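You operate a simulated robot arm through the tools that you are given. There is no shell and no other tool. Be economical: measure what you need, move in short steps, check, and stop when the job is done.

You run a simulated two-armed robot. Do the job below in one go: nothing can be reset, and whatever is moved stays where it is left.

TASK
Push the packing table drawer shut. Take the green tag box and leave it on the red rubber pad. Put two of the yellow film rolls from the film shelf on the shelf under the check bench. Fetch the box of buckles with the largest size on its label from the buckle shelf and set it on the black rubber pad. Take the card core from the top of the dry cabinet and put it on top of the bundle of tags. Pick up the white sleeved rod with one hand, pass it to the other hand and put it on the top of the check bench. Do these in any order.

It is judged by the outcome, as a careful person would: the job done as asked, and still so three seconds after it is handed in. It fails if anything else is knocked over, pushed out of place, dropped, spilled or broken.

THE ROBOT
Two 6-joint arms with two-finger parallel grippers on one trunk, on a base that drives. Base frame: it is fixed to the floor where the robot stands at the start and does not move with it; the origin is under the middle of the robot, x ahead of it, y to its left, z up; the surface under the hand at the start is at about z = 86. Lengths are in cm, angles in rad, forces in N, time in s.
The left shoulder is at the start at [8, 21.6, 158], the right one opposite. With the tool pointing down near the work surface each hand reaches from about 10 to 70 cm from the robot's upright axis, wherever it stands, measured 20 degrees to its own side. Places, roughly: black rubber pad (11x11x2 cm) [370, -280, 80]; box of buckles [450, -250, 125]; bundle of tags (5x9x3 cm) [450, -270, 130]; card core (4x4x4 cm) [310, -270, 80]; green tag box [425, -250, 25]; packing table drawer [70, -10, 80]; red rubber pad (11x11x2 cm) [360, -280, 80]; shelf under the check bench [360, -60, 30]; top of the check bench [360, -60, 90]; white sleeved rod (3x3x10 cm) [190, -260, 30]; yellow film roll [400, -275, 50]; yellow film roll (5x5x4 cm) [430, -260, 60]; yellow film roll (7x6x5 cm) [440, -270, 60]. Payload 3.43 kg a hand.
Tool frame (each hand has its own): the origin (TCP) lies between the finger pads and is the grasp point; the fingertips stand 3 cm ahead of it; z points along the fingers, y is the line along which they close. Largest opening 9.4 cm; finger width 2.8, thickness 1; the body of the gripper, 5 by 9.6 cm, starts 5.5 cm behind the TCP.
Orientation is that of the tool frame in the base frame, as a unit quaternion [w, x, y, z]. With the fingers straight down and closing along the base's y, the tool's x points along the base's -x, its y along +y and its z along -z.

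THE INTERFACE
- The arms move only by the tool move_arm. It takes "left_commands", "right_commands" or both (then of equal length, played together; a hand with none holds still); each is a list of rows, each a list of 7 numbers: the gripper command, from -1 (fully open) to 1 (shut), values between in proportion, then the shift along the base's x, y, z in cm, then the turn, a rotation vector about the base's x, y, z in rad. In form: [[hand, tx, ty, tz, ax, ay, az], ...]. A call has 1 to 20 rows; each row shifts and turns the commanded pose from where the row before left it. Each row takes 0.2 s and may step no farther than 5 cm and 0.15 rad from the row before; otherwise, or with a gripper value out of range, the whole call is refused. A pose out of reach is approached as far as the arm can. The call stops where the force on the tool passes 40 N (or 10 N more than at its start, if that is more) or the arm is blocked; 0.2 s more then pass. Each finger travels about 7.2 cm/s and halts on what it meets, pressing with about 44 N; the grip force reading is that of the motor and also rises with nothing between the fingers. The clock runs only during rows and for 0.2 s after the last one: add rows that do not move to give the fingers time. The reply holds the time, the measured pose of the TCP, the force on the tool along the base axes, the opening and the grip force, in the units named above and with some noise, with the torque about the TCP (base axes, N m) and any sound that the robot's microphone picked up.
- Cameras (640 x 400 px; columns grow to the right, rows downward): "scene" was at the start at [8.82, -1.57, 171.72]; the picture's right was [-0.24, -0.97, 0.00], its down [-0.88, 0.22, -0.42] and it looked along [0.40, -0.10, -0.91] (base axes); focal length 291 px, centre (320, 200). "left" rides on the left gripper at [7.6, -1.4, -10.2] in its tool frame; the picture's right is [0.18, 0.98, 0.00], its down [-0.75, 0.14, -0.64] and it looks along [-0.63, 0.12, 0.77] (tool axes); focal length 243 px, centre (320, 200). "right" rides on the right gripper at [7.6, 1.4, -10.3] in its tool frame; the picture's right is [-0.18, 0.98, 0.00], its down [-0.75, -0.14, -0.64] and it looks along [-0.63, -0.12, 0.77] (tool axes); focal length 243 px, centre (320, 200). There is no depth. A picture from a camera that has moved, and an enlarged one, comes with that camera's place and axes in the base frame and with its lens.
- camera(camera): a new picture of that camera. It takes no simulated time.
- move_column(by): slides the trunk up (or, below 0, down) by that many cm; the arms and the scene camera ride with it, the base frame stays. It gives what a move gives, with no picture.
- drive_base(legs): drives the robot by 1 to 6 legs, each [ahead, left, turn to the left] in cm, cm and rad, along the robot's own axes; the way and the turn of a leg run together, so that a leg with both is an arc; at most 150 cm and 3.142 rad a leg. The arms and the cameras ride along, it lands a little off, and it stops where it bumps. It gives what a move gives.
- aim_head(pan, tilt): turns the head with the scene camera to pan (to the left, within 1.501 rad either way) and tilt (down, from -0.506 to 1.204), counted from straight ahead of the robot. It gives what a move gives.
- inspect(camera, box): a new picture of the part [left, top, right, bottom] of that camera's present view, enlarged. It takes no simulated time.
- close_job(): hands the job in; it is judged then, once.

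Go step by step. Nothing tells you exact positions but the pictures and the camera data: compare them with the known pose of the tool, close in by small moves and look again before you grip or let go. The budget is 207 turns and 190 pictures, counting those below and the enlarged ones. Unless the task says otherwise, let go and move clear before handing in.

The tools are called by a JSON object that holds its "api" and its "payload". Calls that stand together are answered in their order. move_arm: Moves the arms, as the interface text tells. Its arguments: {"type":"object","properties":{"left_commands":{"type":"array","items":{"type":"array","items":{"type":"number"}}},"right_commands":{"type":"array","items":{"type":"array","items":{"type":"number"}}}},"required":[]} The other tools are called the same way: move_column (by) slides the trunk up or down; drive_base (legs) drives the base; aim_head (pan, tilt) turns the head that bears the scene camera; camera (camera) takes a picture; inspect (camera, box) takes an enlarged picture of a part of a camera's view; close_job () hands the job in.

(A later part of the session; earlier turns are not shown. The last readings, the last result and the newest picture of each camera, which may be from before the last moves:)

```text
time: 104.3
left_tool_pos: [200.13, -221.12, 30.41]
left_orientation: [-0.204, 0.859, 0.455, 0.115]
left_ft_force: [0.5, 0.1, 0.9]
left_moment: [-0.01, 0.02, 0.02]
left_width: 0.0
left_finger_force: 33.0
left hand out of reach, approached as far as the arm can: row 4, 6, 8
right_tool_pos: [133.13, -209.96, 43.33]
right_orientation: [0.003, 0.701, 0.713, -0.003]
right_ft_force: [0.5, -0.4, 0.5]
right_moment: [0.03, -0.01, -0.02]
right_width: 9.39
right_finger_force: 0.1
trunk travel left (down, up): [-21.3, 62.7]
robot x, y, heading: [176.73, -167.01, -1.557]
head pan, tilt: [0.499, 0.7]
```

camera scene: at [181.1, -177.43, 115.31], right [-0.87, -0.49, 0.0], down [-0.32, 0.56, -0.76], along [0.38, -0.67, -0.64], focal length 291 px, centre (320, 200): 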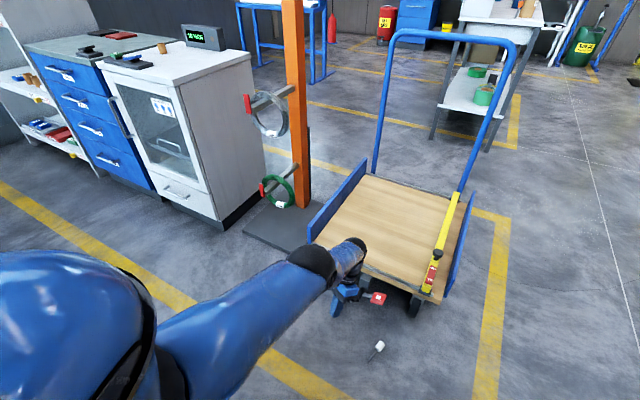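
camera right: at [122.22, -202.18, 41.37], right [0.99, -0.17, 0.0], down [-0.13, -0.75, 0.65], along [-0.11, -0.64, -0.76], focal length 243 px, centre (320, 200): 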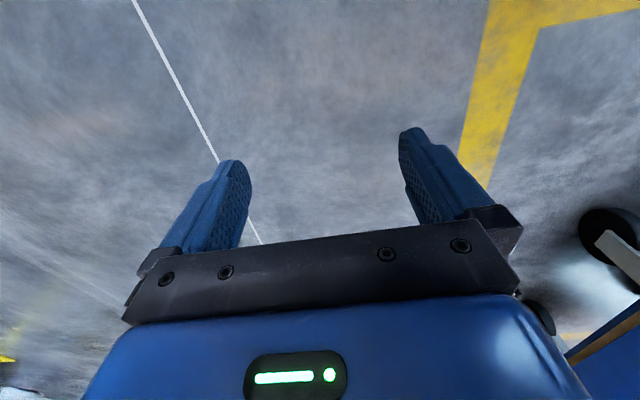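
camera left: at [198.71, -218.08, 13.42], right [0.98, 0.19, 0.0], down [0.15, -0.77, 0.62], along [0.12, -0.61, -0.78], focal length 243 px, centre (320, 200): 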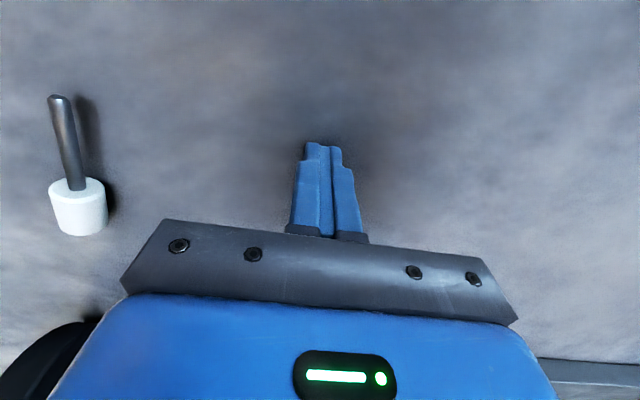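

There's slack of ~0.4 cm, supporting that idea. At the straight point now, I'll alternate tiny out/in rows and see whether it bends the right way.

{"api": "move_arm", "payload": {"left_commands": [[1, 0, -0.6, -0.55, 0, 0, 0], [1, 0, 0.75, 0.65, 0, 0, 0], [1, 0, 0.75, 0.65, 0, 0, 0], [1, 0, 0.75, 0.65, 0, 0, 0]]}}

{"api": "move_arm", "payload": {"left_commands": [[1, 0, -0.15, -0.13, 0, 0, 0], [1, 0, -0.15, -0.13, 0, 0, 0], [1, 0, -0.15, -0.13, 0, 0, 0], [1, 0, -0.15, -0.13, 0, 0, 0], [1, 0, 0.75, 0.65, 0, 0, 0], [1, 0, 0.75, 0.65, 0, 0, 0]]}}

{"api": "move_arm", "payload": {"left_commands": [[1, 0, -0.15, -0.13, 0, 0, 0], [1, 0, -0.15, -0.13, 0, 0, 0], [1, 0, -0.15, -0.13, 0, 0, 0], [1, 0, -3, -2.6, 0, 0, 0], [1, 0, 2.25, 1.95, 0, 0, 0], [1, 0, 2.25, 1.95, 0, 0, 0]]}}

```text
time: 105.3
left_tool_pos: [200.02, -218.83, 32.41]
left_orientation: [-0.204, 0.859, 0.454, 0.115]
left_ft_force: [-0.5, 0.2, -1.0]
left_moment: [0.0, 0.01, -0.02]
left_width: 0.0
left_finger_force: 33.1
left hand out of reach, approached as far as the arm can: row 1
right_tool_pos: [133.21, -209.79, 43.27]
right_orientation: [0.004, 0.7, 0.714, -0.003]
right_ft_force: [-0.2, -0.5, -0.3]
right_moment: [0.0, 0.03, -0.03]
right_width: 9.4
right_finger_force: 0.2
trunk travel left (down, up): [-21.3, 62.7]
robot x, y, heading: [176.93, -166.96, -1.55]
head pan, tilt: [0.499, 0.7]
```

```text
time: 106.7
left_tool_pos: [200.07, -217.83, 33.31]
left_orientation: [-0.204, 0.859, 0.455, 0.115]
left_ft_force: [-0.8, 0.5, -0.1]
left_moment: [-0.01, -0.01, -0.01]
left_width: 0.01
left_finger_force: 32.6
right_tool_pos: [133.13, -209.81, 43.34]
right_orientation: [0.004, 0.701, 0.713, -0.003]
right_ft_force: [-0.8, -0.2, 0.0]
right_moment: [0.0, -0.01, -0.03]
right_width: 9.42
right_finger_force: 0.0
trunk travel left (down, up): [-21.3, 62.7]
robot x, y, heading: [176.55, -166.86, -1.556]
head pan, tilt: [0.499, 0.7]
```

```text
time: 108.1
left_tool_pos: [199.82, -216.33, 34.42]
left_orientation: [-0.204, 0.859, 0.455, 0.115]
left_ft_force: [0.0, -0.9, -0.3]
left_moment: [0.01, 0.0, -0.03]
left_width: 0.04
left_finger_force: 33.0
left hand out of reach, approached as far as the arm can: row 4
right_tool_pos: [133.26, -209.85, 43.22]
right_orientation: [0.003, 0.701, 0.713, -0.003]
right_ft_force: [-0.2, -0.3, -0.7]
right_moment: [0.0, 0.03, -0.01]
right_width: 9.41
right_finger_force: 0.1
trunk travel left (down, up): [-21.3, 62.7]
robot x, y, heading: [176.74, -167.23, -1.558]
head pan, tilt: [0.499, 0.7]
```

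The elbow is free again. Restoring the tool to straight down and coming further inward, away from the stretch limit.

{"api": "move_arm", "payload": {"left_commands": [[1, 0, 1, 1, -0.15, 0, 0], [1, 0, 1, 1, -0.15, 0, 0], [1, 0, 1, 1, -0.15, 0, 0], [1, 0, 0, 1, 0, 0, 0.13], [1, 0, 0, 1, 0, 0, 0.13], [1, 0, 0, 0, 0, 0, 0.12]]}}

{"api": "aim_head", "payload": {"pan": 0.3, "tilt": 0.9}}

{"api": "camera", "payload": {"camera": "scene"}}

```text
time: 109.5
left_tool_pos: [199.92, -213.46, 39.43]
left_orientation: [-0.01, 0.777, 0.629, 0.009]
left_ft_force: [-0.4, 0.5, -0.1]
left_moment: [0.02, -0.01, 0.02]
left_width: 0.02
left_finger_force: 32.7
right_tool_pos: [133.2, -209.96, 43.29]
right_orientation: [0.003, 0.701, 0.713, -0.004]
right_ft_force: [1.1, 0.3, -0.1]
right_moment: [-0.02, 0.02, -0.02]
right_width: 9.41
right_finger_force: 0.0
trunk travel left (down, up): [-21.3, 62.7]
robot x, y, heading: [176.78, -166.84, -1.555]
head pan, tilt: [0.499, 0.7]
```

```text
time: 110.2
left_tool_pos: [200.01, -213.54, 39.5]
left_orientation: [-0.01, 0.779, 0.627, 0.009]
left_ft_force: [-0.6, 0.1, -0.3]
left_moment: [0.01, -0.02, 0.0]
left_width: 0.0
left_finger_force: 33.5
right_tool_pos: [133.2, -209.95, 43.21]
right_orientation: [0.003, 0.701, 0.713, -0.003]
right_ft_force: [-0.1, 0.1, 0.1]
right_moment: [-0.02, -0.03, 0.02]
right_width: 9.38
right_finger_force: 0.1
trunk travel left (down, up): [-21.3, 62.7]
robot x, y, heading: [176.76, -166.8, -1.553]
head pan, tilt: [0.3, 0.901]
```

```text
134 pictures are left
camera scene: at [179.27, -177.2, 113.7], right [-0.95, -0.31, 0.0], down [-0.24, 0.74, -0.62], along [0.19, -0.59, -0.78], focal length 291 px, centre (320, 200)
```

scene: 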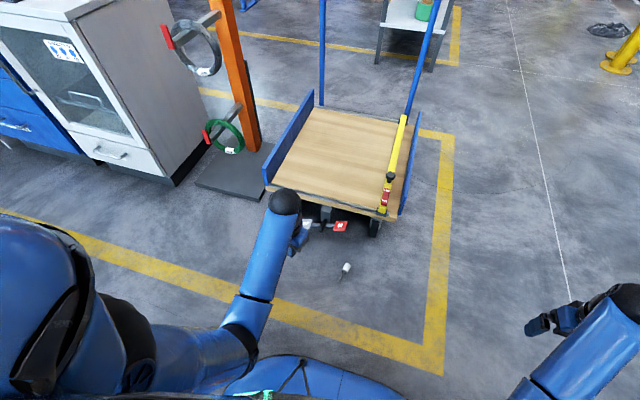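

Good normal configuration. Driving so the stem is ~48 cm ahead, then lowering for a look.

{"api": "drive_base", "payload": {"legs": [[12, -9, 0]]}}

{"api": "move_arm", "payload": {"left_commands": [[0, -1, 0, -3, 0, 0, 0], [0, -1, 0, -3, 0, 0, 0], [0, -1, 0, -3, 0, 0, 0], [0, -1, 0, -3, 0, 0, 0]]}}

{"api": "move_column", "payload": {"by": -10}}

{"api": "camera", "payload": {"camera": "left"}}

```text
time: 111.6
left_tool_pos: [191.0, -225.37, 39.37]
left_orientation: [-0.011, 0.778, 0.628, 0.01]
left_ft_force: [-0.6, 0.5, 0.1]
left_moment: [0.0, -0.02, 0.01]
left_width: 0.0
left_finger_force: 33.3
right_tool_pos: [124.15, -221.78, 43.22]
right_orientation: [0.004, 0.701, 0.713, -0.002]
right_ft_force: [0.5, -0.1, 0.1]
right_moment: [-0.01, -0.02, -0.02]
right_width: 9.42
right_finger_force: 0.1
trunk travel left (down, up): [-21.3, 62.7]
robot x, y, heading: [167.55, -178.75, -1.55]
head pan, tilt: [0.3, 0.901]
```

```text
time: 112.6
left_tool_pos: [186.94, -225.27, 27.45]
left_orientation: [-0.01, 0.778, 0.628, 0.009]
left_ft_force: [0.3, 0.0, 0.2]
left_moment: [-0.01, 0.01, -0.01]
left_width: 4.7
left_finger_force: 0.0
right_tool_pos: [124.26, -221.68, 43.35]
right_orientation: [0.003, 0.702, 0.712, -0.004]
right_ft_force: [0.4, -0.1, -0.6]
right_moment: [0.02, -0.01, -0.04]
right_width: 9.4
right_finger_force: 0.1
trunk travel left (down, up): [-21.3, 62.7]
robot x, y, heading: [167.81, -178.6, -1.552]
head pan, tilt: [0.3, 0.901]
```

```text
time: 113.9
left_tool_pos: [187.08, -225.33, 17.5]
left_orientation: [-0.009, 0.779, 0.627, 0.009]
left_ft_force: [0.4, -0.6, -0.3]
left_moment: [0.04, -0.02, 0.03]
left_width: 4.68
left_finger_force: 0.1
right_tool_pos: [124.21, -221.65, 33.28]
right_orientation: [0.003, 0.701, 0.713, -0.003]
right_ft_force: [0.6, 0.1, -0.3]
right_moment: [0.0, 0.01, 0.02]
right_width: 9.4
right_finger_force: 0.0
trunk travel left (down, up): [-11.3, 72.7]
robot x, y, heading: [168.3, -178.6, -1.553]
head pan, tilt: [0.3, 0.901]
```

```text
133 pictures are left
camera left: at [187.2, -217.8, 27.87], right [1.0, -0.03, 0.0], down [-0.02, -0.78, 0.62], along [-0.02, -0.62, -0.78], focal length 243 px, centre (320, 200)
```

left: 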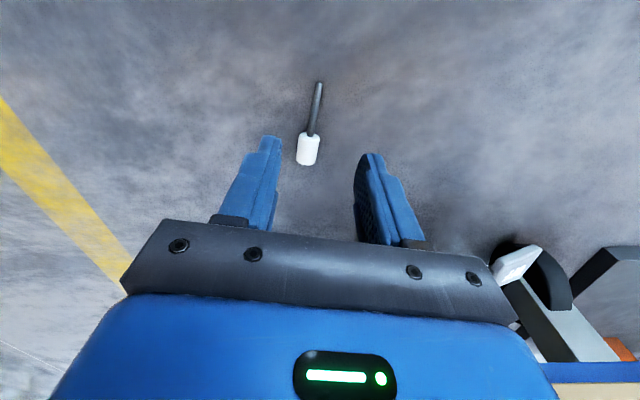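

Stem centre at (186.5, -226.3), hand yaw matches the rod axis. Lowering with the trunk then arm to just above the floor, and looking once more.

{"api": "move_column", "payload": {"by": -10.5}}

{"api": "move_arm", "payload": {"left_commands": [[0, -0.4, -0.9, -1, 0, 0, 0], [0, 0, 0, -1, 0, 0, 0]]}}

{"api": "camera", "payload": {"camera": "left"}}

```text
time: 115.3
left_tool_pos: [187.22, -226.49, 10.31]
left_orientation: [0.014, 0.776, 0.631, -0.002]
left_ft_force: [-1.0, 0.0, 0.2]
left_moment: [0.01, -0.03, -0.02]
left_width: 4.72
left_finger_force: 0.0
right_tool_pos: [124.09, -221.42, 24.27]
right_orientation: [0.016, 0.701, 0.713, -0.007]
right_ft_force: [-0.6, 0.6, 0.5]
right_moment: [0.01, 0.0, 0.0]
right_width: 9.41
right_finger_force: 0.0
trunk travel left (down, up): [-0.8, 83.2]
robot x, y, heading: [168.14, -178.67, -1.556]
head pan, tilt: [0.3, 0.901]
```

```text
time: 116.1
left_tool_pos: [186.89, -228.86, 8.25]
left_orientation: [0.018, 0.774, 0.633, -0.01]
left_ft_force: [0.9, -0.4, -0.6]
left_moment: [0.0, 0.04, 0.04]
left_width: 4.7
left_finger_force: 0.1
right_tool_pos: [124.22, -221.68, 23.45]
right_orientation: [0.01, 0.702, 0.712, -0.004]
right_ft_force: [0.1, 0.3, 0.7]
right_moment: [0.04, 0.0, 0.0]
right_width: 9.44
right_finger_force: 0.0
trunk travel left (down, up): [-0.8, 83.2]
robot x, y, heading: [168.3, -178.86, -1.557]
head pan, tilt: [0.3, 0.901]
stopped in row 2 (left hand): the arm was blocked; the commanded pose is now the measured one
```

```text
132 pictures are left
camera left: at [187.04, -220.65, 18.05], right [1.0, -0.02, 0.01], down [-0.02, -0.74, 0.67], along [0.0, -0.67, -0.74], focal length 243 px, centre (320, 200)
```

left: 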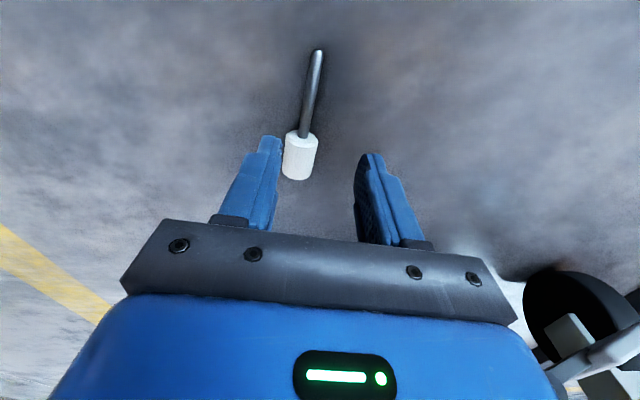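

The elbows met the robot's own base at the lowest trunk position. I'll raise the trunk 3 cm and lower with the arm instead.

{"api": "move_column", "payload": {"by": 3.5}}

{"api": "move_arm", "payload": {"left_commands": [[0, -0.1, 1, -2, -0.02, 0, 0], [0, -0.1, 1, -2, -0.02, 0, 0], [0, -0.1, 0.4, -2, 0, 0, 0]]}}

{"api": "camera", "payload": {"camera": "left"}}

```text
time: 116.9
left_tool_pos: [186.56, -227.45, 9.14]
left_orientation: [0.0, 0.776, 0.631, 0.0]
left_ft_force: [-0.2, -0.4, -0.4]
left_moment: [0.02, -0.03, 0.01]
left_width: 4.7
left_finger_force: 0.0
right_tool_pos: [124.16, -221.69, 26.13]
right_orientation: [0.002, 0.702, 0.712, -0.002]
right_ft_force: [-0.2, -0.3, 0.0]
right_moment: [-0.02, 0.0, 0.04]
right_width: 9.4
right_finger_force: 0.1
trunk travel left (down, up): [-4.3, 79.7]
robot x, y, heading: [168.21, -178.72, -1.552]
head pan, tilt: [0.3, 0.901]
```

```text
time: 117.9
left_tool_pos: [186.63, -227.52, 5.22]
left_orientation: [0.034, 0.772, 0.634, -0.027]
left_ft_force: [-0.2, 0.3, 0.1]
left_moment: [-0.03, 0.04, -0.03]
left_width: 4.72
left_finger_force: 0.0
right_tool_pos: [124.16, -221.56, 26.41]
right_orientation: [0.006, 0.702, 0.712, -0.003]
right_ft_force: [1.0, -0.3, 0.3]
right_moment: [0.03, 0.01, 0.0]
right_width: 9.43
right_finger_force: 0.1
trunk travel left (down, up): [-4.3, 79.7]
robot x, y, heading: [167.92, -178.82, -1.554]
head pan, tilt: [0.3, 0.901]
stopped in row 3 (left hand): the arm was blocked; the commanded pose is now the measured one
```

```text
131 pictures are left
camera left: at [186.74, -218.89, 14.68], right [1.0, -0.01, 0.0], down [-0.01, -0.71, 0.71], along [-0.01, -0.71, -0.71], focal length 243 px, centre (320, 200)
```

left: 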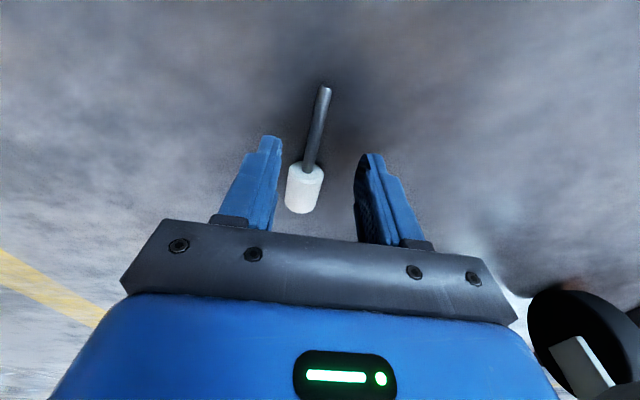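

{"api": "move_arm", "payload": {"left_commands": [[0, 0, 0, 1.5, -0.07, 0, 0], [0, 0, 0, 1, 0, 0, 0]]}}

{"api": "drive_base", "payload": {"legs": [[-4.5, 0, 0]]}}

{"api": "move_arm", "payload": {"left_commands": [[0, 0, -1.6, -0.5, 0, 0, 0], [0, 0, -1.6, -1, 0, 0, 0], [0, 0, 0, -1, 0, 0, 0]]}}

{"api": "camera", "payload": {"camera": "left"}}

```text
time: 118.5
left_tool_pos: [186.38, -228.4, 8.27]
left_orientation: [0.066, 0.771, 0.631, -0.055]
left_ft_force: [-0.1, 0.5, 0.0]
left_moment: [-0.02, -0.01, -0.01]
left_width: 4.71
left_finger_force: 0.0
right_tool_pos: [124.27, -221.7, 26.3]
right_orientation: [0.006, 0.702, 0.712, -0.003]
right_ft_force: [-0.4, 0.0, -0.1]
right_moment: [0.0, 0.0, 0.03]
right_width: 9.4
right_finger_force: 0.2
trunk travel left (down, up): [-4.3, 79.7]
robot x, y, heading: [167.97, -178.7, -1.55]
head pan, tilt: [0.3, 0.901]
```

```text
time: 119.4
left_tool_pos: [186.25, -223.6, 8.36]
left_orientation: [0.066, 0.771, 0.631, -0.056]
left_ft_force: [-0.1, 0.0, -0.1]
left_moment: [-0.03, -0.04, 0.01]
left_width: 4.7
left_finger_force: 0.1
right_tool_pos: [124.19, -217.08, 26.29]
right_orientation: [0.006, 0.701, 0.713, -0.003]
right_ft_force: [-0.4, -0.3, 0.5]
right_moment: [0.0, -0.03, -0.01]
right_width: 9.41
right_finger_force: 0.0
trunk travel left (down, up): [-4.3, 79.7]
robot x, y, heading: [167.86, -174.04, -1.555]
head pan, tilt: [0.3, 0.901]
```

```text
time: 120.2
left_tool_pos: [186.46, -226.83, 5.45]
left_orientation: [0.063, 0.771, 0.631, -0.055]
left_ft_force: [0.2, -0.7, -0.2]
left_moment: [0.02, -0.01, -0.01]
left_width: 4.68
left_finger_force: 0.1
right_tool_pos: [124.2, -217.02, 26.2]
right_orientation: [0.003, 0.701, 0.713, -0.003]
right_ft_force: [0.5, -0.2, -0.7]
right_moment: [0.02, 0.02, 0.04]
right_width: 9.37
right_finger_force: 0.1
trunk travel left (down, up): [-4.3, 79.7]
robot x, y, heading: [168.07, -173.9, -1.553]
head pan, tilt: [0.3, 0.901]
```

```text
130 pictures are left
camera left: at [186.65, -217.35, 14.29], right [1.0, -0.01, 0.0], down [-0.01, -0.65, 0.76], along [-0.01, -0.76, -0.65], focal length 243 px, centre (320, 200)
```

left: 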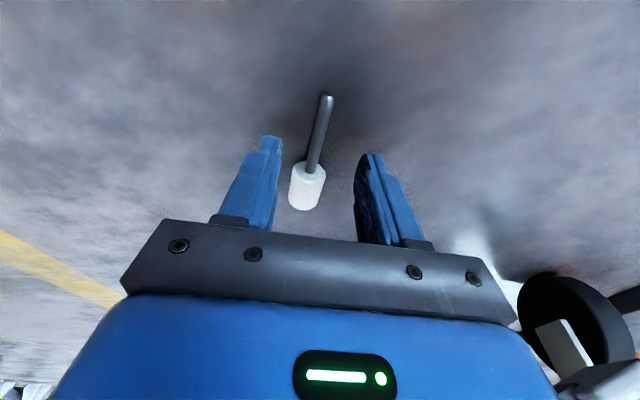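

Correcting the tilt (I turned it the wrong way) and lowering the last 2 cm, then closing on the stem.

{"api": "move_arm", "payload": {"left_commands": [[0, 0, 0.2, -0.6, 0.085, 0, 0], [0, 0, 0.2, -0.8, 0.085, 0, 0], [0, 0, 0, -0.6, 0, 0, 0]]}}

{"api": "camera", "payload": {"camera": "left"}}

```text
time: 121.0
left_tool_pos: [186.46, -226.38, 3.47]
left_orientation: [-0.001, 0.774, 0.633, -0.001]
left_ft_force: [-0.2, -0.1, 1.2]
left_moment: [0.01, 0.01, 0.0]
left_width: 4.71
left_finger_force: 0.1
right_tool_pos: [124.29, -216.99, 26.09]
right_orientation: [0.004, 0.701, 0.713, -0.003]
right_ft_force: [0.4, 0.1, -0.2]
right_moment: [-0.02, 0.0, 0.01]
right_width: 9.41
right_finger_force: 0.0
trunk travel left (down, up): [-4.3, 79.7]
robot x, y, heading: [167.96, -173.71, -1.56]
head pan, tilt: [0.3, 0.901]
```

```text
129 pictures are left
camera left: at [186.61, -218.62, 13.72], right [1.0, -0.01, 0.0], down [-0.01, -0.77, 0.64], along [-0.01, -0.64, -0.77], focal length 243 px, centre (320, 200)
```

left: 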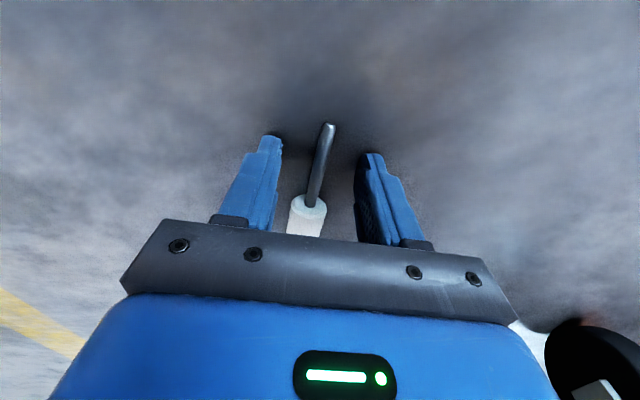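

{"api": "move_arm", "payload": {"left_commands": [[1, 0, 0, -0.3, 0, 0, 0], [1, 0, 0, 0, 0, 0, 0], [1, 0, 0, 0, 0, 0, 0], [1, 0, 0, 0, 0, 0, 0]]}}

{"api": "move_column", "payload": {"by": 15}}

{"api": "camera", "payload": {"camera": "left"}}

```text
time: 122.0
left_tool_pos: [186.36, -226.38, 3.25]
left_orientation: [-0.002, 0.773, 0.634, -0.002]
left_ft_force: [0.0, -0.7, 0.4]
left_moment: [0.03, 0.04, 0.0]
left_width: 0.66
left_finger_force: 40.8
right_tool_pos: [124.09, -217.16, 26.23]
right_orientation: [0.003, 0.701, 0.714, -0.003]
right_ft_force: [-0.6, 1.2, -0.3]
right_moment: [-0.02, 0.02, -0.01]
right_width: 9.39
right_finger_force: 0.0
trunk travel left (down, up): [-4.3, 79.7]
robot x, y, heading: [167.83, -174.11, -1.556]
head pan, tilt: [0.3, 0.901]
```

```text
time: 123.8
left_tool_pos: [186.4, -226.5, 18.12]
left_orientation: [-0.002, 0.774, 0.633, -0.001]
left_ft_force: [-0.2, -0.2, 0.1]
left_moment: [0.01, -0.01, 0.02]
left_width: 0.62
left_finger_force: 40.5
right_tool_pos: [124.06, -216.99, 41.28]
right_orientation: [0.002, 0.701, 0.713, -0.004]
right_ft_force: [-0.3, -0.3, 0.6]
right_moment: [0.0, -0.01, -0.03]
right_width: 9.43
right_finger_force: 0.1
trunk travel left (down, up): [-19.3, 64.7]
robot x, y, heading: [167.69, -174.21, -1.556]
head pan, tilt: [0.3, 0.901]
```

```text
128 pictures are left
camera left: at [186.59, -218.65, 28.39], right [1.0, -0.01, 0.0], down [-0.01, -0.77, 0.64], along [-0.01, -0.64, -0.77], focal length 243 px, centre (320, 200)
```

left: 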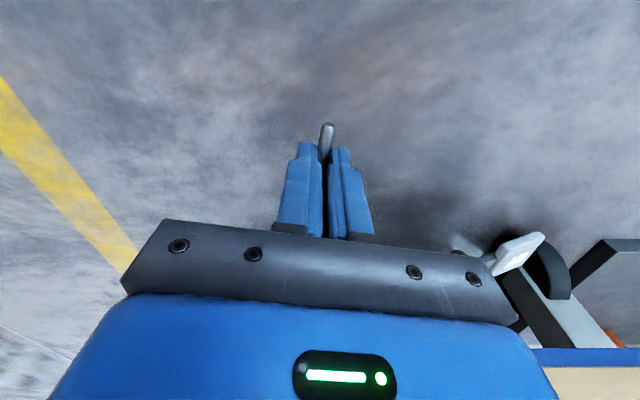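

Rod is held by the stem. I'll raise the trunk, back off from the trolley, and set up a handover in free space.

{"api": "move_column", "payload": {"by": 35}}

{"api": "drive_base", "payload": {"legs": [[-20, 0, 0]]}}

{"api": "move_arm", "payload": {"left_commands": [[1, -1.3, 0.5, 1, 0, 0, -0.136], [1, -1.3, 0.5, 1, 0, 0, -0.136], [1, -1.3, 0.5, 1, 0, 0, -0.136], [1, -1.3, 0.5, 1, 0, 0, -0.136], [1, -1.3, 0.5, 1, 0, 0, -0.136], [1, -1.3, 0.5, 1, 0, 0, -0.136], [1, -1.3, 0.5, 1, 0, 0, -0.136], [1, -1.3, 0, 1, 0, 0, -0.136], [1, -1.3, 0, 1, 0, 0, -0.136], [1, -1.3, 0, 1, 0, 0, -0.136]], "right_commands": [[-1, 1.5, 0, -0.5, 0, 0, 0.143], [-1, 1.5, 0, -0.5, 0, 0, 0.143], [-1, 1.5, 0, -0.5, 0, 0, 0.143], [-1, 1.5, 0, -0.5, 0, 0, 0.143], [-1, 1.5, 0, -0.5, 0, 0, 0.143], [-1, 1.5, 0, -0.5, 0, 0, 0.143], [-1, 1.5, 0, -0.5, 0, 0, 0.143], [-1, 1.5, 0, -0.5, 0, 0, 0.143], [-1, 1.5, 0, -0.5, 0, 0, 0.143], [-1, 1.5, 0, -0.5, 0, 0, 0.143]]}}

{"api": "camera", "payload": {"camera": "scene"}}

```text
time: 127.2
left_tool_pos: [186.28, -226.44, 53.21]
left_orientation: [-0.001, 0.774, 0.634, -0.002]
left_ft_force: [0.3, 0.1, -0.8]
left_moment: [0.03, 0.01, 0.03]
left_width: 0.66
left_finger_force: 41.4
right_tool_pos: [124.21, -217.08, 76.23]
right_orientation: [0.003, 0.701, 0.713, -0.003]
right_ft_force: [0.2, -0.1, 0.0]
right_moment: [-0.03, 0.0, -0.01]
right_width: 9.41
right_finger_force: 0.0
trunk travel left (down, up): [-54.3, 29.7]
robot x, y, heading: [167.84, -174.32, -1.557]
head pan, tilt: [0.3, 0.901]
```

```text
time: 128.8
left_tool_pos: [186.21, -206.57, 53.22]
left_orientation: [-0.002, 0.773, 0.634, -0.001]
left_ft_force: [-0.2, -0.6, 0.4]
left_moment: [0.02, -0.01, -0.02]
left_width: 0.66
left_finger_force: 40.9
right_tool_pos: [124.01, -197.33, 76.24]
right_orientation: [0.003, 0.7, 0.714, -0.003]
right_ft_force: [-1.1, -0.1, 0.1]
right_moment: [0.03, -0.02, 0.03]
right_width: 9.39
right_finger_force: 0.0
trunk travel left (down, up): [-54.3, 29.7]
robot x, y, heading: [167.36, -154.09, -1.553]
head pan, tilt: [0.3, 0.901]
```

```text
time: 131.0
left_tool_pos: [173.01, -202.84, 63.23]
left_orientation: [-0.002, 1.0, 0.007, 0.0]
left_ft_force: [0.2, 0.5, -0.1]
left_moment: [-0.02, -0.03, -0.02]
left_width: 0.68
left_finger_force: 40.3
right_tool_pos: [139.12, -197.21, 71.17]
right_orientation: [0.005, 0.06, 0.998, -0.001]
right_ft_force: [0.3, 0.8, 0.0]
right_moment: [0.01, 0.0, -0.02]
right_width: 9.39
right_finger_force: 0.1
trunk travel left (down, up): [-54.3, 29.7]
robot x, y, heading: [167.8, -154.0, -1.551]
head pan, tilt: [0.3, 0.901]
```

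```text
127 pictures are left
camera scene: at [169.91, -164.43, 146.7], right [-0.95, -0.31, 0.0], down [-0.25, 0.74, -0.62], along [0.19, -0.59, -0.78], focal length 291 px, centre (320, 200)
```

scene: 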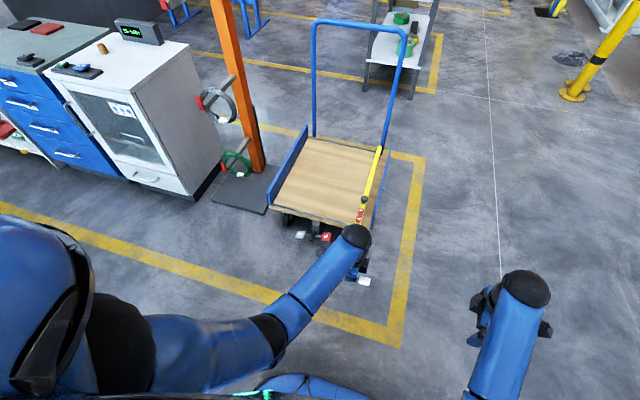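

Left hand presents the rod with its sleeve toward the right hand. Moving the right hand to a pre-grasp beside it.

{"api": "move_arm", "payload": {"right_commands": [[-1, 3, -1, -1.5, 0, 0, 0.06], [-1, 3, -1, -1.5, 0, 0, 0.06], [-1, 3, -1, -1.5, 0, 0, 0], [-1, 3, -1.3, -1.5, 0, 0, 0], [-1, 3, -1.3, -2, 0, 0, 0]]}}

{"api": "camera", "payload": {"camera": "right"}}

{"api": "camera", "payload": {"camera": "left"}}

```text
time: 132.2
left_tool_pos: [173.18, -202.8, 63.09]
left_orientation: [-0.003, 1.0, 0.008, -0.001]
left_ft_force: [-0.6, -1.0, -1.4]
left_moment: [0.01, -0.04, 0.01]
left_width: 0.69
left_finger_force: 41.0
right_tool_pos: [153.82, -202.93, 63.28]
right_orientation: [0.004, 0.0, 1.0, 0.0]
right_ft_force: [0.4, 0.1, 0.0]
right_moment: [0.02, -0.01, -0.01]
right_width: 9.43
right_finger_force: 0.0
trunk travel left (down, up): [-54.3, 29.7]
robot x, y, heading: [167.89, -153.88, -1.548]
head pan, tilt: [0.3, 0.901]
```

```text
126 pictures are left
camera right: at [146.12, -201.55, 73.53], right [0.19, 0.98, 0.0], down [0.75, -0.14, 0.65], along [0.64, -0.12, -0.76], focal length 243 px, centre (320, 200)
```

right: 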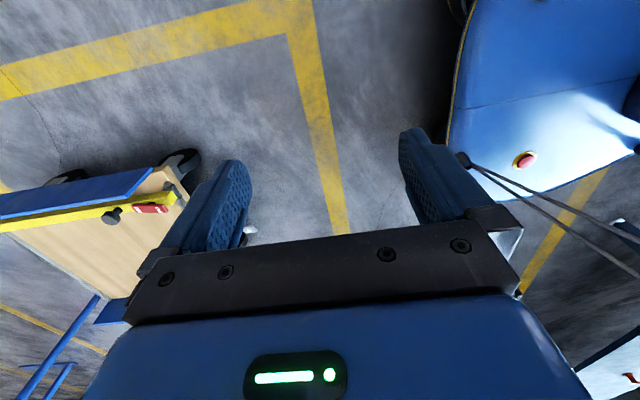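

```text
125 pictures are left
camera left: at [180.78, -201.35, 73.27], right [0.2, -0.98, 0.0], down [-0.75, -0.16, 0.64], along [-0.63, -0.12, -0.77], focal length 243 px, centre (320, 200)
```

left: 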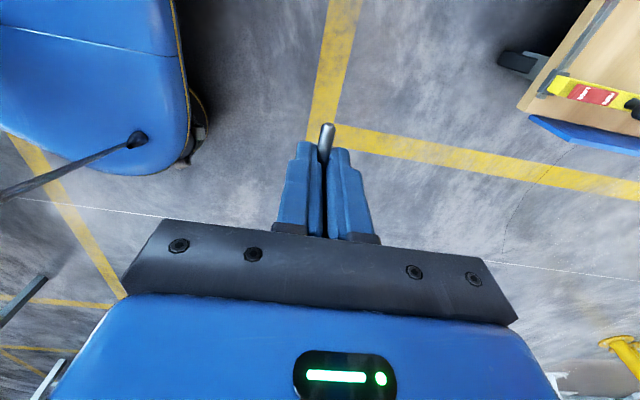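

{"api": "aim_head", "payload": {"pan": 0.0, "tilt": 0.9}}

{"api": "inspect", "payload": {"camera": "scene", "box": [240, 180, 420, 310]}}

```text
time: 133.0
left_tool_pos: [173.1, -202.86, 63.24]
left_orientation: [-0.002, 1.0, 0.008, 0.0]
left_ft_force: [0.2, -1.0, 0.5]
left_moment: [-0.04, -0.01, -0.01]
left_width: 0.66
left_finger_force: 41.7
right_tool_pos: [153.65, -202.82, 63.35]
right_orientation: [0.004, 0.001, 1.0, 0.0]
right_ft_force: [0.3, -0.3, -0.4]
right_moment: [-0.02, 0.0, -0.02]
right_width: 9.38
right_finger_force: 0.0
trunk travel left (down, up): [-54.3, 29.7]
robot x, y, heading: [167.58, -154.21, -1.552]
head pan, tilt: [0.0, 0.901]
```

```text
3.08 times, centred on (330, 245) of scene
camera zoom: at [167.68, -164.81, 146.7], right [-1.0, -0.02, 0.0], down [-0.02, 0.78, -0.62], along [0.01, -0.62, -0.78], focal length 895 px, centre (289, 62)
```

zoom: 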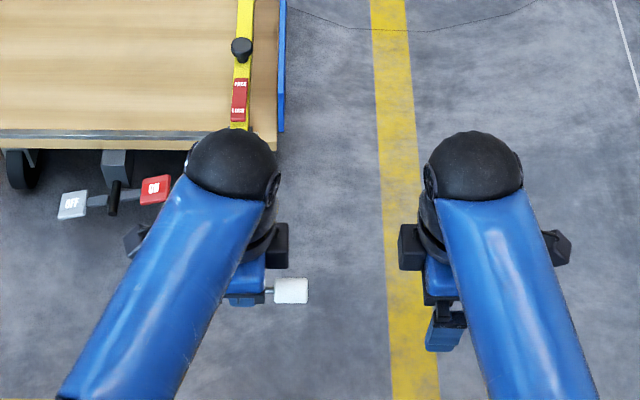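

Sleeve spans x≈166–169.6 at y≈-203. Both wrists have protrusions toward each other, so I'll tilt the right hand 0.5 rad (wrist away) before moving in.

{"api": "move_arm", "payload": {"right_commands": [[-1, 0, 0, 0, 0, -0.125, 0], [-1, 0, 0, 0, 0, -0.125, 0], [-1, 0, 0, 0, 0, -0.125, 0], [-1, 0, 0, 0, 0, -0.125, 0], [-1, 2, 0, 0, 0, 0, 0], [-1, 2, 0, 0, 0, 0, 0], [-1, 2, -0.2, 0, 0, 0, 0], [-1, 2, 0, 0, 0, 0, 0]]}}

{"api": "inspect", "payload": {"camera": "scene", "box": [240, 180, 420, 310]}}

{"api": "camera", "payload": {"camera": "right"}}

```text
time: 134.8
left_tool_pos: [173.15, -202.83, 63.14]
left_orientation: [-0.002, 1.0, 0.007, 0.0]
left_ft_force: [0.2, 0.3, -1.2]
left_moment: [0.02, -0.01, -0.04]
left_width: 0.64
left_finger_force: 41.3
right_tool_pos: [162.02, -203.02, 63.23]
right_orientation: [0.251, 0.0, 0.968, 0.001]
right_ft_force: [0.2, -0.3, -0.2]
right_moment: [0.0, -0.01, 0.01]
right_width: 9.39
right_finger_force: 0.1
trunk travel left (down, up): [-54.3, 29.7]
robot x, y, heading: [167.3, -154.26, -1.554]
head pan, tilt: [0.0, 0.901]
```

```text
3.08 times, centred on (330, 245) of scene
camera zoom: at [167.75, -164.83, 146.7], right [-1.0, -0.02, 0.0], down [-0.01, 0.78, -0.62], along [0.01, -0.62, -0.78], focal length 895 px, centre (289, 62)
```

zoom: 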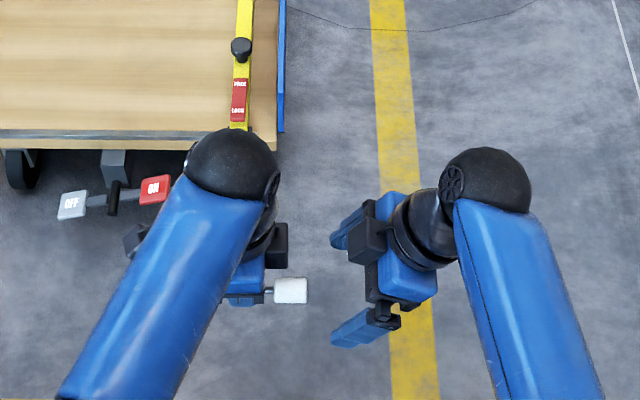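

```text
122 pictures are left
camera right: at [150.43, -201.65, 68.61], right [0.16, 0.98, 0.09], down [0.35, -0.14, 0.93], along [0.92, -0.12, -0.36], focal length 243 px, centre (320, 200)
```

right: 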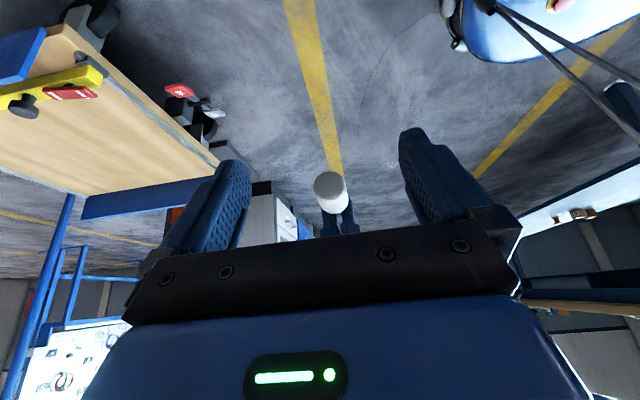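

Sleeve is centred between the right fingers. Moving in 4.2 cm and closing.

{"api": "move_arm", "payload": {"right_commands": [[-1, 1.5, 0, 0, 0, 0, 0], [-1, 1.5, 0, 0, 0, 0, 0], [-1, 1.2, 0, 0, 0, 0, 0], [1, 0, 0, 0, 0, 0, 0], [1, 0, 0, 0, 0, 0, 0], [1, 0, 0, 0, 0, 0, 0], [1, 0, 0, 0, 0, 0, 0]]}}

{"api": "inspect", "payload": {"camera": "scene", "box": [240, 180, 420, 310]}}

{"api": "camera", "payload": {"camera": "right"}}

```text
time: 136.4
left_tool_pos: [173.09, -202.92, 63.26]
left_orientation: [-0.001, 1.0, 0.008, -0.001]
left_ft_force: [0.0, -12.2, -6.7]
left_moment: [-0.28, -0.23, 0.19]
left_width: 0.68
left_finger_force: 40.8
right_tool_pos: [166.15, -203.04, 63.25]
right_orientation: [0.252, 0.0, 0.968, 0.003]
right_ft_force: [-1.2, 12.8, 6.1]
right_moment: [0.26, -0.2, 0.68]
right_width: 2.37
right_finger_force: 44.4
trunk travel left (down, up): [-54.3, 29.7]
robot x, y, heading: [167.28, -154.25, -1.548]
head pan, tilt: [0.0, 0.901]
```

```text
3.08 times, centred on (330, 245) of scene
camera zoom: at [167.69, -164.82, 146.7], right [-1.0, -0.02, 0.0], down [-0.01, 0.78, -0.62], along [0.01, -0.62, -0.78], focal length 895 px, centre (289, 62)
```

zoom: 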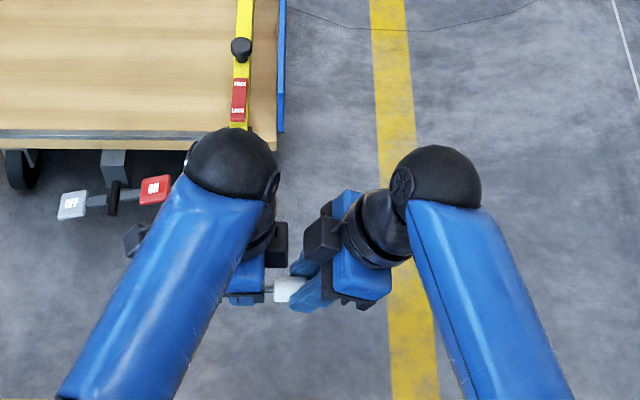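

```text
120 pictures are left
camera right: at [154.5, -201.72, 68.6], right [0.16, 0.98, 0.09], down [0.35, -0.14, 0.93], along [0.92, -0.12, -0.36], focal length 243 px, centre (320, 200)
```

right: 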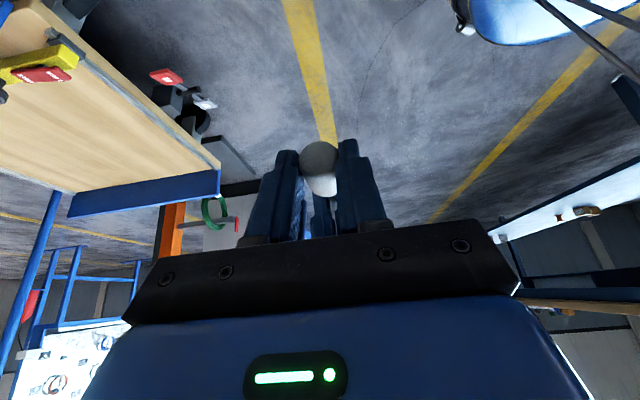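

The grip is on the upper part of the sleeve (2.37 cm chord). I'll open, lower the right hand 1.2 cm, and re-close.

{"api": "move_arm", "payload": {"right_commands": [[0, 0, 0, 0, 0, 0, 0], [0, 0, 0, 0, 0, 0, 0], [0, 0, 0, -1.3, 0, 0, 0], [0, 0, 0, 0, 0, 0, 0], [1, 0, 0, 0, 0, 0, 0], [1, 0, 0, 0, 0, 0, 0], [1, 0, 0, 0, 0, 0, 0]]}}

{"api": "camera", "payload": {"camera": "right"}}

```text
time: 138.0
left_tool_pos: [173.08, -203.0, 63.24]
left_orientation: [0.0, 1.0, 0.007, -0.001]
left_ft_force: [2.0, -15.2, -4.9]
left_moment: [-0.3, -0.12, 0.37]
left_width: 0.63
left_finger_force: 40.7
right_tool_pos: [166.16, -203.1, 61.95]
right_orientation: [0.251, 0.0, 0.968, 0.002]
right_ft_force: [-1.8, 14.2, 5.0]
right_moment: [0.11, -0.23, 0.66]
right_width: 2.33
right_finger_force: 44.2
trunk travel left (down, up): [-54.3, 29.7]
robot x, y, heading: [167.59, -154.35, -1.549]
head pan, tilt: [0.0, 0.901]
```

```text
119 pictures are left
camera right: at [154.47, -201.75, 67.25], right [0.16, 0.98, 0.09], down [0.35, -0.14, 0.93], along [0.92, -0.12, -0.36], focal length 243 px, centre (320, 200)
```

right: 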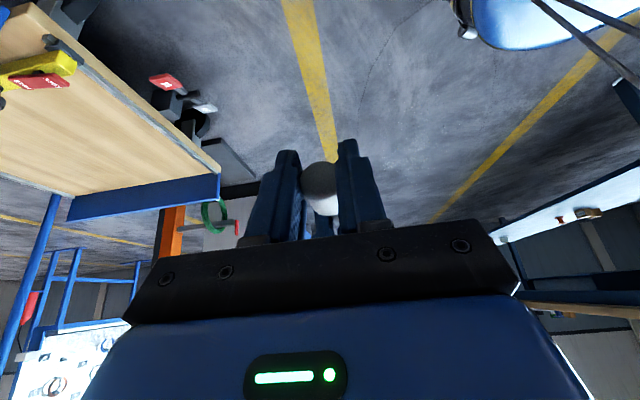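

Good grip now. Opening the left hand and retreating it to +x.

{"api": "move_arm", "payload": {"left_commands": [[0, 0, 0, 0, 0, 0, 0], [0, 0, 0, 0, 0, 0, 0], [0, 2, 0, 0, 0, 0, 0], [0, 3, 0, 0, 0, 0, 0], [0, 4, 0, 0, 0, 0, 0], [0, 4, 0, 0, 0, 0, 0]]}}

{"api": "inspect", "payload": {"camera": "scene", "box": [200, 180, 420, 310]}}

```text
time: 139.4
left_tool_pos: [186.44, -202.86, 63.29]
left_orientation: [-0.002, 1.0, 0.007, -0.001]
left_ft_force: [0.1, 0.4, -0.3]
left_moment: [0.03, -0.03, 0.0]
left_width: 4.72
left_finger_force: 0.2
right_tool_pos: [166.11, -203.15, 62.02]
right_orientation: [0.251, 0.001, 0.968, 0.001]
right_ft_force: [-0.3, -0.2, -0.5]
right_moment: [0.0, 0.05, 0.03]
right_width: 2.36
right_finger_force: 43.9
trunk travel left (down, up): [-54.3, 29.7]
robot x, y, heading: [167.94, -154.24, -1.547]
head pan, tilt: [0.0, 0.901]
```

```text
2.91 times, centred on (310, 245) of scene
camera zoom: at [167.79, -164.83, 146.7], right [-1.0, -0.02, 0.0], down [-0.02, 0.78, -0.62], along [0.01, -0.62, -0.78], focal length 846 px, centre (349, 69)
```

zoom: 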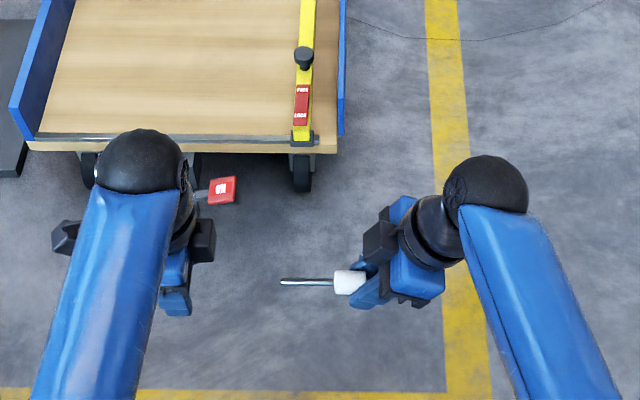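

Handover done. Now I'll turn around to face +y here (clear space), raise the trunk, and head for the check bench's south side.

{"api": "drive_base", "payload": {"legs": [[0, 0, 1.57], [0, 0, 1.56]]}}

{"api": "move_column", "payload": {"by": 30}}

{"api": "move_arm", "payload": {"right_commands": [[1, 0, -1, 2, 0, 0.125, 0], [1, 0, -1, 2, 0, 0.125, 0], [1, 0, -1, 2, 0, 0.125, 0], [1, 0, -1, 2, 0, 0.125, 0]], "left_commands": [[0, -2, -1, 2, 0, 0, 0.14], [0, -2, -1, 2, 0, 0, 0.14], [0, -2, -1, 2, 0, 0, 0.14], [0, -2, -1, 2, 0, 0, 0.14]]}}

{"api": "aim_head", "payload": {"pan": -0.9, "tilt": 0.5}}

{"api": "camera", "payload": {"camera": "scene"}}

```text
time: 147.3
left_tool_pos: [150.43, -104.8, 63.45]
left_orientation: [0.001, 0.009, 1.0, -0.001]
left_ft_force: [0.2, 0.6, -0.7]
left_moment: [-0.01, -0.05, 0.01]
left_width: 4.68
left_finger_force: 0.0
right_tool_pos: [170.68, -105.07, 62.07]
right_orientation: [-0.004, 0.968, -0.018, -0.252]
right_ft_force: [0.0, -0.6, 0.7]
right_moment: [0.0, -0.02, -0.02]
right_width: 2.29
right_finger_force: 44.2
trunk travel left (down, up): [-54.3, 29.7]
robot x, y, heading: [167.17, -154.16, 1.561]
head pan, tilt: [0.0, 0.901]
```

```text
time: 150.3
left_tool_pos: [150.49, -104.94, 93.01]
left_orientation: [-0.001, 0.01, 1.0, -0.002]
left_ft_force: [-0.1, 0.0, 0.7]
left_moment: [0.0, -0.01, 0.01]
left_width: 4.68
left_finger_force: 0.2
right_tool_pos: [170.53, -105.08, 91.7]
right_orientation: [-0.004, 0.968, -0.018, -0.251]
right_ft_force: [-1.0, -0.3, -0.5]
right_moment: [-0.03, -0.01, 0.01]
right_width: 2.29
right_finger_force: 43.9
right hand out of reach, approached as far as the arm can: row 1
trunk travel left (down, up): [-84.0, 0.0]
robot x, y, heading: [167.47, -154.3, 1.555]
head pan, tilt: [0.0, 0.901]
```

```text
time: 151.3
left_tool_pos: [142.5, -108.75, 101.18]
left_orientation: [0.002, -0.268, 0.963, -0.001]
left_ft_force: [0.6, 0.0, -0.4]
left_moment: [0.03, 0.02, -0.01]
left_width: 4.7
left_finger_force: 0.0
right_tool_pos: [170.41, -109.18, 99.67]
right_orientation: [0.0, 0.875, -0.018, -0.484]
right_ft_force: [0.0, 0.6, -0.2]
right_moment: [0.02, -0.02, 0.01]
right_width: 2.29
right_finger_force: 44.1
trunk travel left (down, up): [-84.0, 0.0]
robot x, y, heading: [167.49, -153.81, 1.557]
head pan, tilt: [0.0, 0.901]
```

```text
time: 152.5
left_tool_pos: [142.48, -108.68, 101.02]
left_orientation: [0.001, -0.268, 0.964, -0.001]
left_ft_force: [0.6, 0.3, -0.3]
left_moment: [0.04, 0.03, 0.01]
left_width: 4.7
left_finger_force: 0.0
right_tool_pos: [170.6, -109.07, 99.66]
right_orientation: [0.0, 0.876, -0.018, -0.482]
right_ft_force: [0.4, -1.0, -0.7]
right_moment: [-0.02, -0.02, -0.01]
right_width: 2.33
right_finger_force: 44.1
trunk travel left (down, up): [-84.0, 0.0]
robot x, y, heading: [167.49, -154.19, 1.554]
head pan, tilt: [-0.901, 0.499]
```

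```text
117 pictures are left
camera scene: at [174.75, -145.64, 179.76], right [0.61, -0.79, 0.0], down [-0.38, -0.29, -0.88], along [0.7, 0.53, -0.48], focal length 291 px, centre (320, 200)
```

scene: 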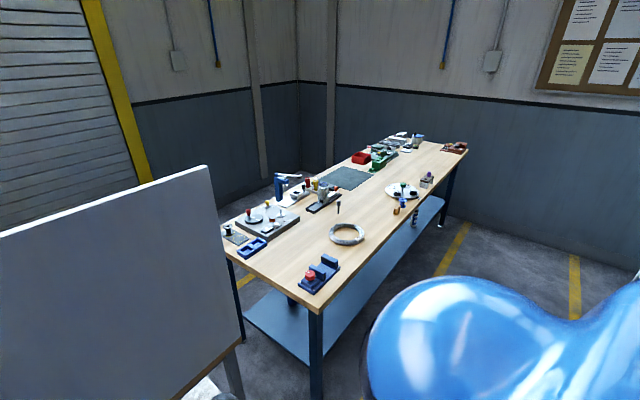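

I tilted the wrong way after turning; I'll undo it. The check bench spans x≈237–472 with its south edge at y≈-98; zooming for a free spot.

{"api": "move_arm", "payload": {"right_commands": [[1, 0, 0, 0, 0, -0.125, 0], [1, 0, 0, 0, 0, -0.125, 0], [1, 0, 0, 0, 0, -0.125, 0], [1, 0, 0, 0, 0, -0.125, 0], [1, 0, 0, 0, 0, -0.125, 0], [1, 0, 0, 0, 0, -0.125, 0], [1, 0, 0, 0, 0, -0.125, 0], [1, 0, 0, 0, 0, -0.125, 0]]}}

{"api": "inspect", "payload": {"camera": "scene", "box": [220, 120, 480, 340]}}

```text
time: 154.3
left_tool_pos: [142.49, -108.65, 101.0]
left_orientation: [0.002, -0.268, 0.964, -0.001]
left_ft_force: [-0.6, 0.2, 0.0]
left_moment: [-0.01, -0.01, 0.02]
left_width: 4.72
left_finger_force: 0.0
right_tool_pos: [170.51, -108.97, 99.76]
right_orientation: [-0.008, 1.0, -0.016, -0.003]
right_ft_force: [-0.7, -1.1, -0.1]
right_moment: [-0.04, -0.02, -0.02]
right_width: 2.29
right_finger_force: 44.0
trunk travel left (down, up): [-84.0, 0.0]
robot x, y, heading: [167.42, -153.87, 1.55]
head pan, tilt: [-0.901, 0.499]
```

```text
1.82 times, centred on (350, 230) of scene
camera zoom: at [174.65, -145.63, 179.76], right [0.61, -0.79, 0.0], down [-0.38, -0.29, -0.88], along [0.7, 0.53, -0.48], focal length 529 px, centre (266, 146)
```

zoom: 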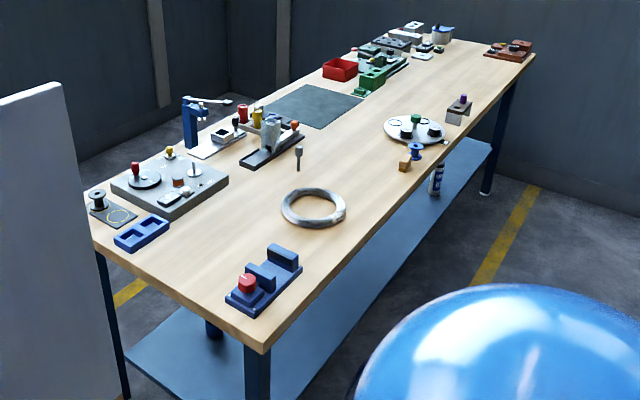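

A free spot is near (312, -83), between the ring and the white disc. Strafing right to x≈300.

{"api": "drive_base", "payload": {"legs": [[0, -133, 0]]}}

{"api": "aim_head", "payload": {"pan": -0.1, "tilt": 0.8}}

{"api": "camera", "payload": {"camera": "scene"}}

```text
time: 160.9
left_tool_pos: [272.79, -110.62, 100.89]
left_orientation: [0.001, -0.269, 0.963, -0.001]
left_ft_force: [0.1, -0.5, 0.8]
left_moment: [0.0, -0.02, 0.06]
left_width: 4.69
left_finger_force: 0.1
right_tool_pos: [300.98, -110.98, 99.56]
right_orientation: [-0.008, 1.0, -0.013, -0.005]
right_ft_force: [-0.4, 0.5, -0.6]
right_moment: [-0.02, -0.01, 0.01]
right_width: 2.3
right_finger_force: 43.4
trunk travel left (down, up): [-84.0, 0.0]
robot x, y, heading: [297.82, -156.06, 1.555]
head pan, tilt: [-0.901, 0.499]
```

```text
time: 162.0
left_tool_pos: [272.83, -110.6, 101.23]
left_orientation: [0.001, -0.269, 0.963, -0.002]
left_ft_force: [0.4, -0.5, 0.0]
left_moment: [0.01, -0.01, 0.0]
left_width: 4.68
left_finger_force: 0.1
right_tool_pos: [300.97, -110.97, 99.67]
right_orientation: [-0.008, 1.0, -0.014, -0.004]
right_ft_force: [0.1, -0.7, -0.2]
right_moment: [0.0, -0.01, -0.03]
right_width: 2.32
right_finger_force: 43.6
trunk travel left (down, up): [-84.0, 0.0]
robot x, y, heading: [298.15, -156.38, 1.555]
head pan, tilt: [-0.099, 0.799]
```

```text
115 pictures are left
camera scene: at [298.98, -145.02, 177.16], right [0.99, -0.11, 0.0], down [-0.08, -0.71, -0.7], along [0.08, 0.69, -0.72], focal length 291 px, centre (320, 200)
```

scene: 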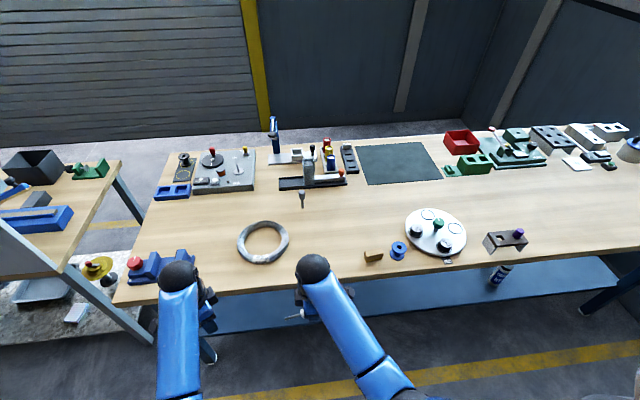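

Edge is at y≈-97.6; the free area around (309, -80) is clear. I'll pull the left hand back, drive forward, and reach the right hand out over the spot.

{"api": "move_arm", "payload": {"left_commands": [[0, 0, -2.5, 0.5, 0, 0, 0], [0, 0, -2.5, 0.5, 0, 0, 0], [0, 0, -2.5, 0.5, 0, 0, 0]]}}

{"api": "drive_base", "payload": {"legs": [[16, 0, 0.015]]}}

{"api": "move_arm", "payload": {"right_commands": [[1, 2, 3, 0, 0, 0, 0], [1, 2, 3, 0, 0, 0, 0], [1, 2, 3, 0, 0, 0, 0], [1, 2, 3, 0, 0, 0, 0], [1, 2, 2, 0, 0, 0, 0]]}}

{"api": "camera", "payload": {"camera": "right"}}

{"api": "camera", "payload": {"camera": "scene"}}

```text
time: 162.8
left_tool_pos: [272.84, -118.09, 102.49]
left_orientation: [0.001, -0.269, 0.963, -0.001]
left_ft_force: [-0.1, 0.6, -0.6]
left_moment: [0.01, 0.02, -0.03]
left_width: 4.69
left_finger_force: 0.1
right_tool_pos: [300.95, -111.06, 99.76]
right_orientation: [-0.008, 1.0, -0.015, -0.004]
right_ft_force: [-0.1, -0.6, -0.2]
right_moment: [0.0, -0.01, 0.02]
right_width: 2.3
right_finger_force: 44.3
trunk travel left (down, up): [-84.0, 0.0]
robot x, y, heading: [298.38, -156.15, 1.557]
head pan, tilt: [-0.099, 0.799]
```

```text
time: 164.2
left_tool_pos: [272.47, -102.72, 102.73]
left_orientation: [0.001, -0.275, 0.961, -0.001]
left_ft_force: [-0.2, 0.1, -0.5]
left_moment: [0.01, 0.04, -0.03]
left_width: 4.68
left_finger_force: 0.0
right_tool_pos: [300.55, -95.29, 99.76]
right_orientation: [-0.01, 1.0, -0.007, -0.004]
right_ft_force: [-0.5, -0.2, -1.1]
right_moment: [0.02, -0.01, 0.01]
right_width: 2.33
right_finger_force: 43.5
trunk travel left (down, up): [-84.0, 0.0]
robot x, y, heading: [298.51, -139.95, 1.572]
head pan, tilt: [-0.099, 0.799]
```

```text
time: 165.4
left_tool_pos: [272.48, -102.4, 102.65]
left_orientation: [0.001, -0.275, 0.962, -0.002]
left_ft_force: [0.8, 0.0, -0.6]
left_moment: [-0.02, -0.03, -0.01]
left_width: 4.71
left_finger_force: 0.2
right_tool_pos: [310.45, -80.95, 99.67]
right_orientation: [-0.007, 1.0, -0.009, -0.005]
right_ft_force: [-0.2, -0.6, 0.0]
right_moment: [-0.01, 0.01, -0.01]
right_width: 2.33
right_finger_force: 43.7
trunk travel left (down, up): [-84.0, 0.0]
robot x, y, heading: [298.17, -139.93, 1.575]
head pan, tilt: [-0.099, 0.799]
```

```text
114 pictures are left
camera right: at [318.1, -82.69, 109.84], right [-0.2, -0.98, -0.01], down [-0.75, 0.14, 0.65], along [-0.64, 0.14, -0.76], focal length 243 px, centre (320, 200)
```

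right: 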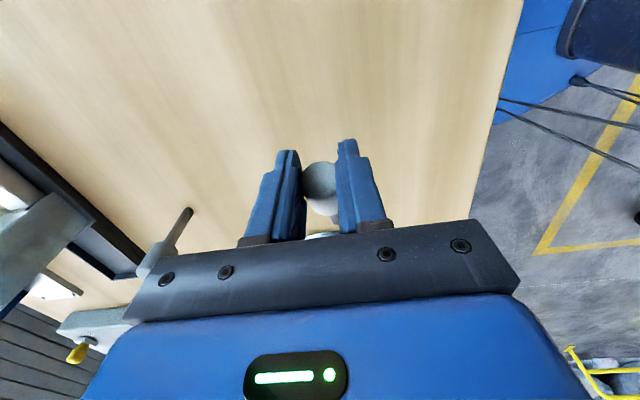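

```text
113 pictures are left
camera scene: at [299.03, -128.99, 177.15], right [1.0, -0.1, 0.0], down [-0.07, -0.71, -0.7], along [0.07, 0.69, -0.72], focal length 291 px, centre (320, 200)
```

scene: 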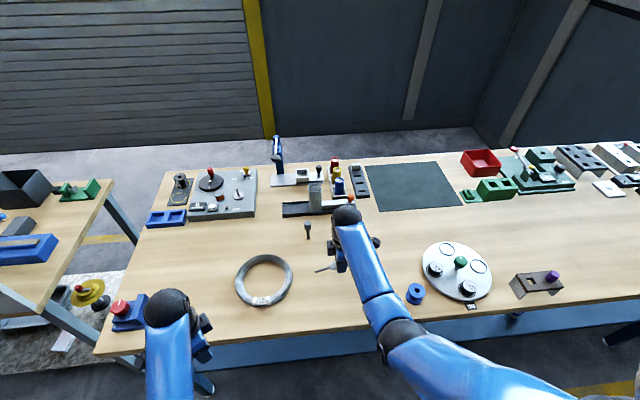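

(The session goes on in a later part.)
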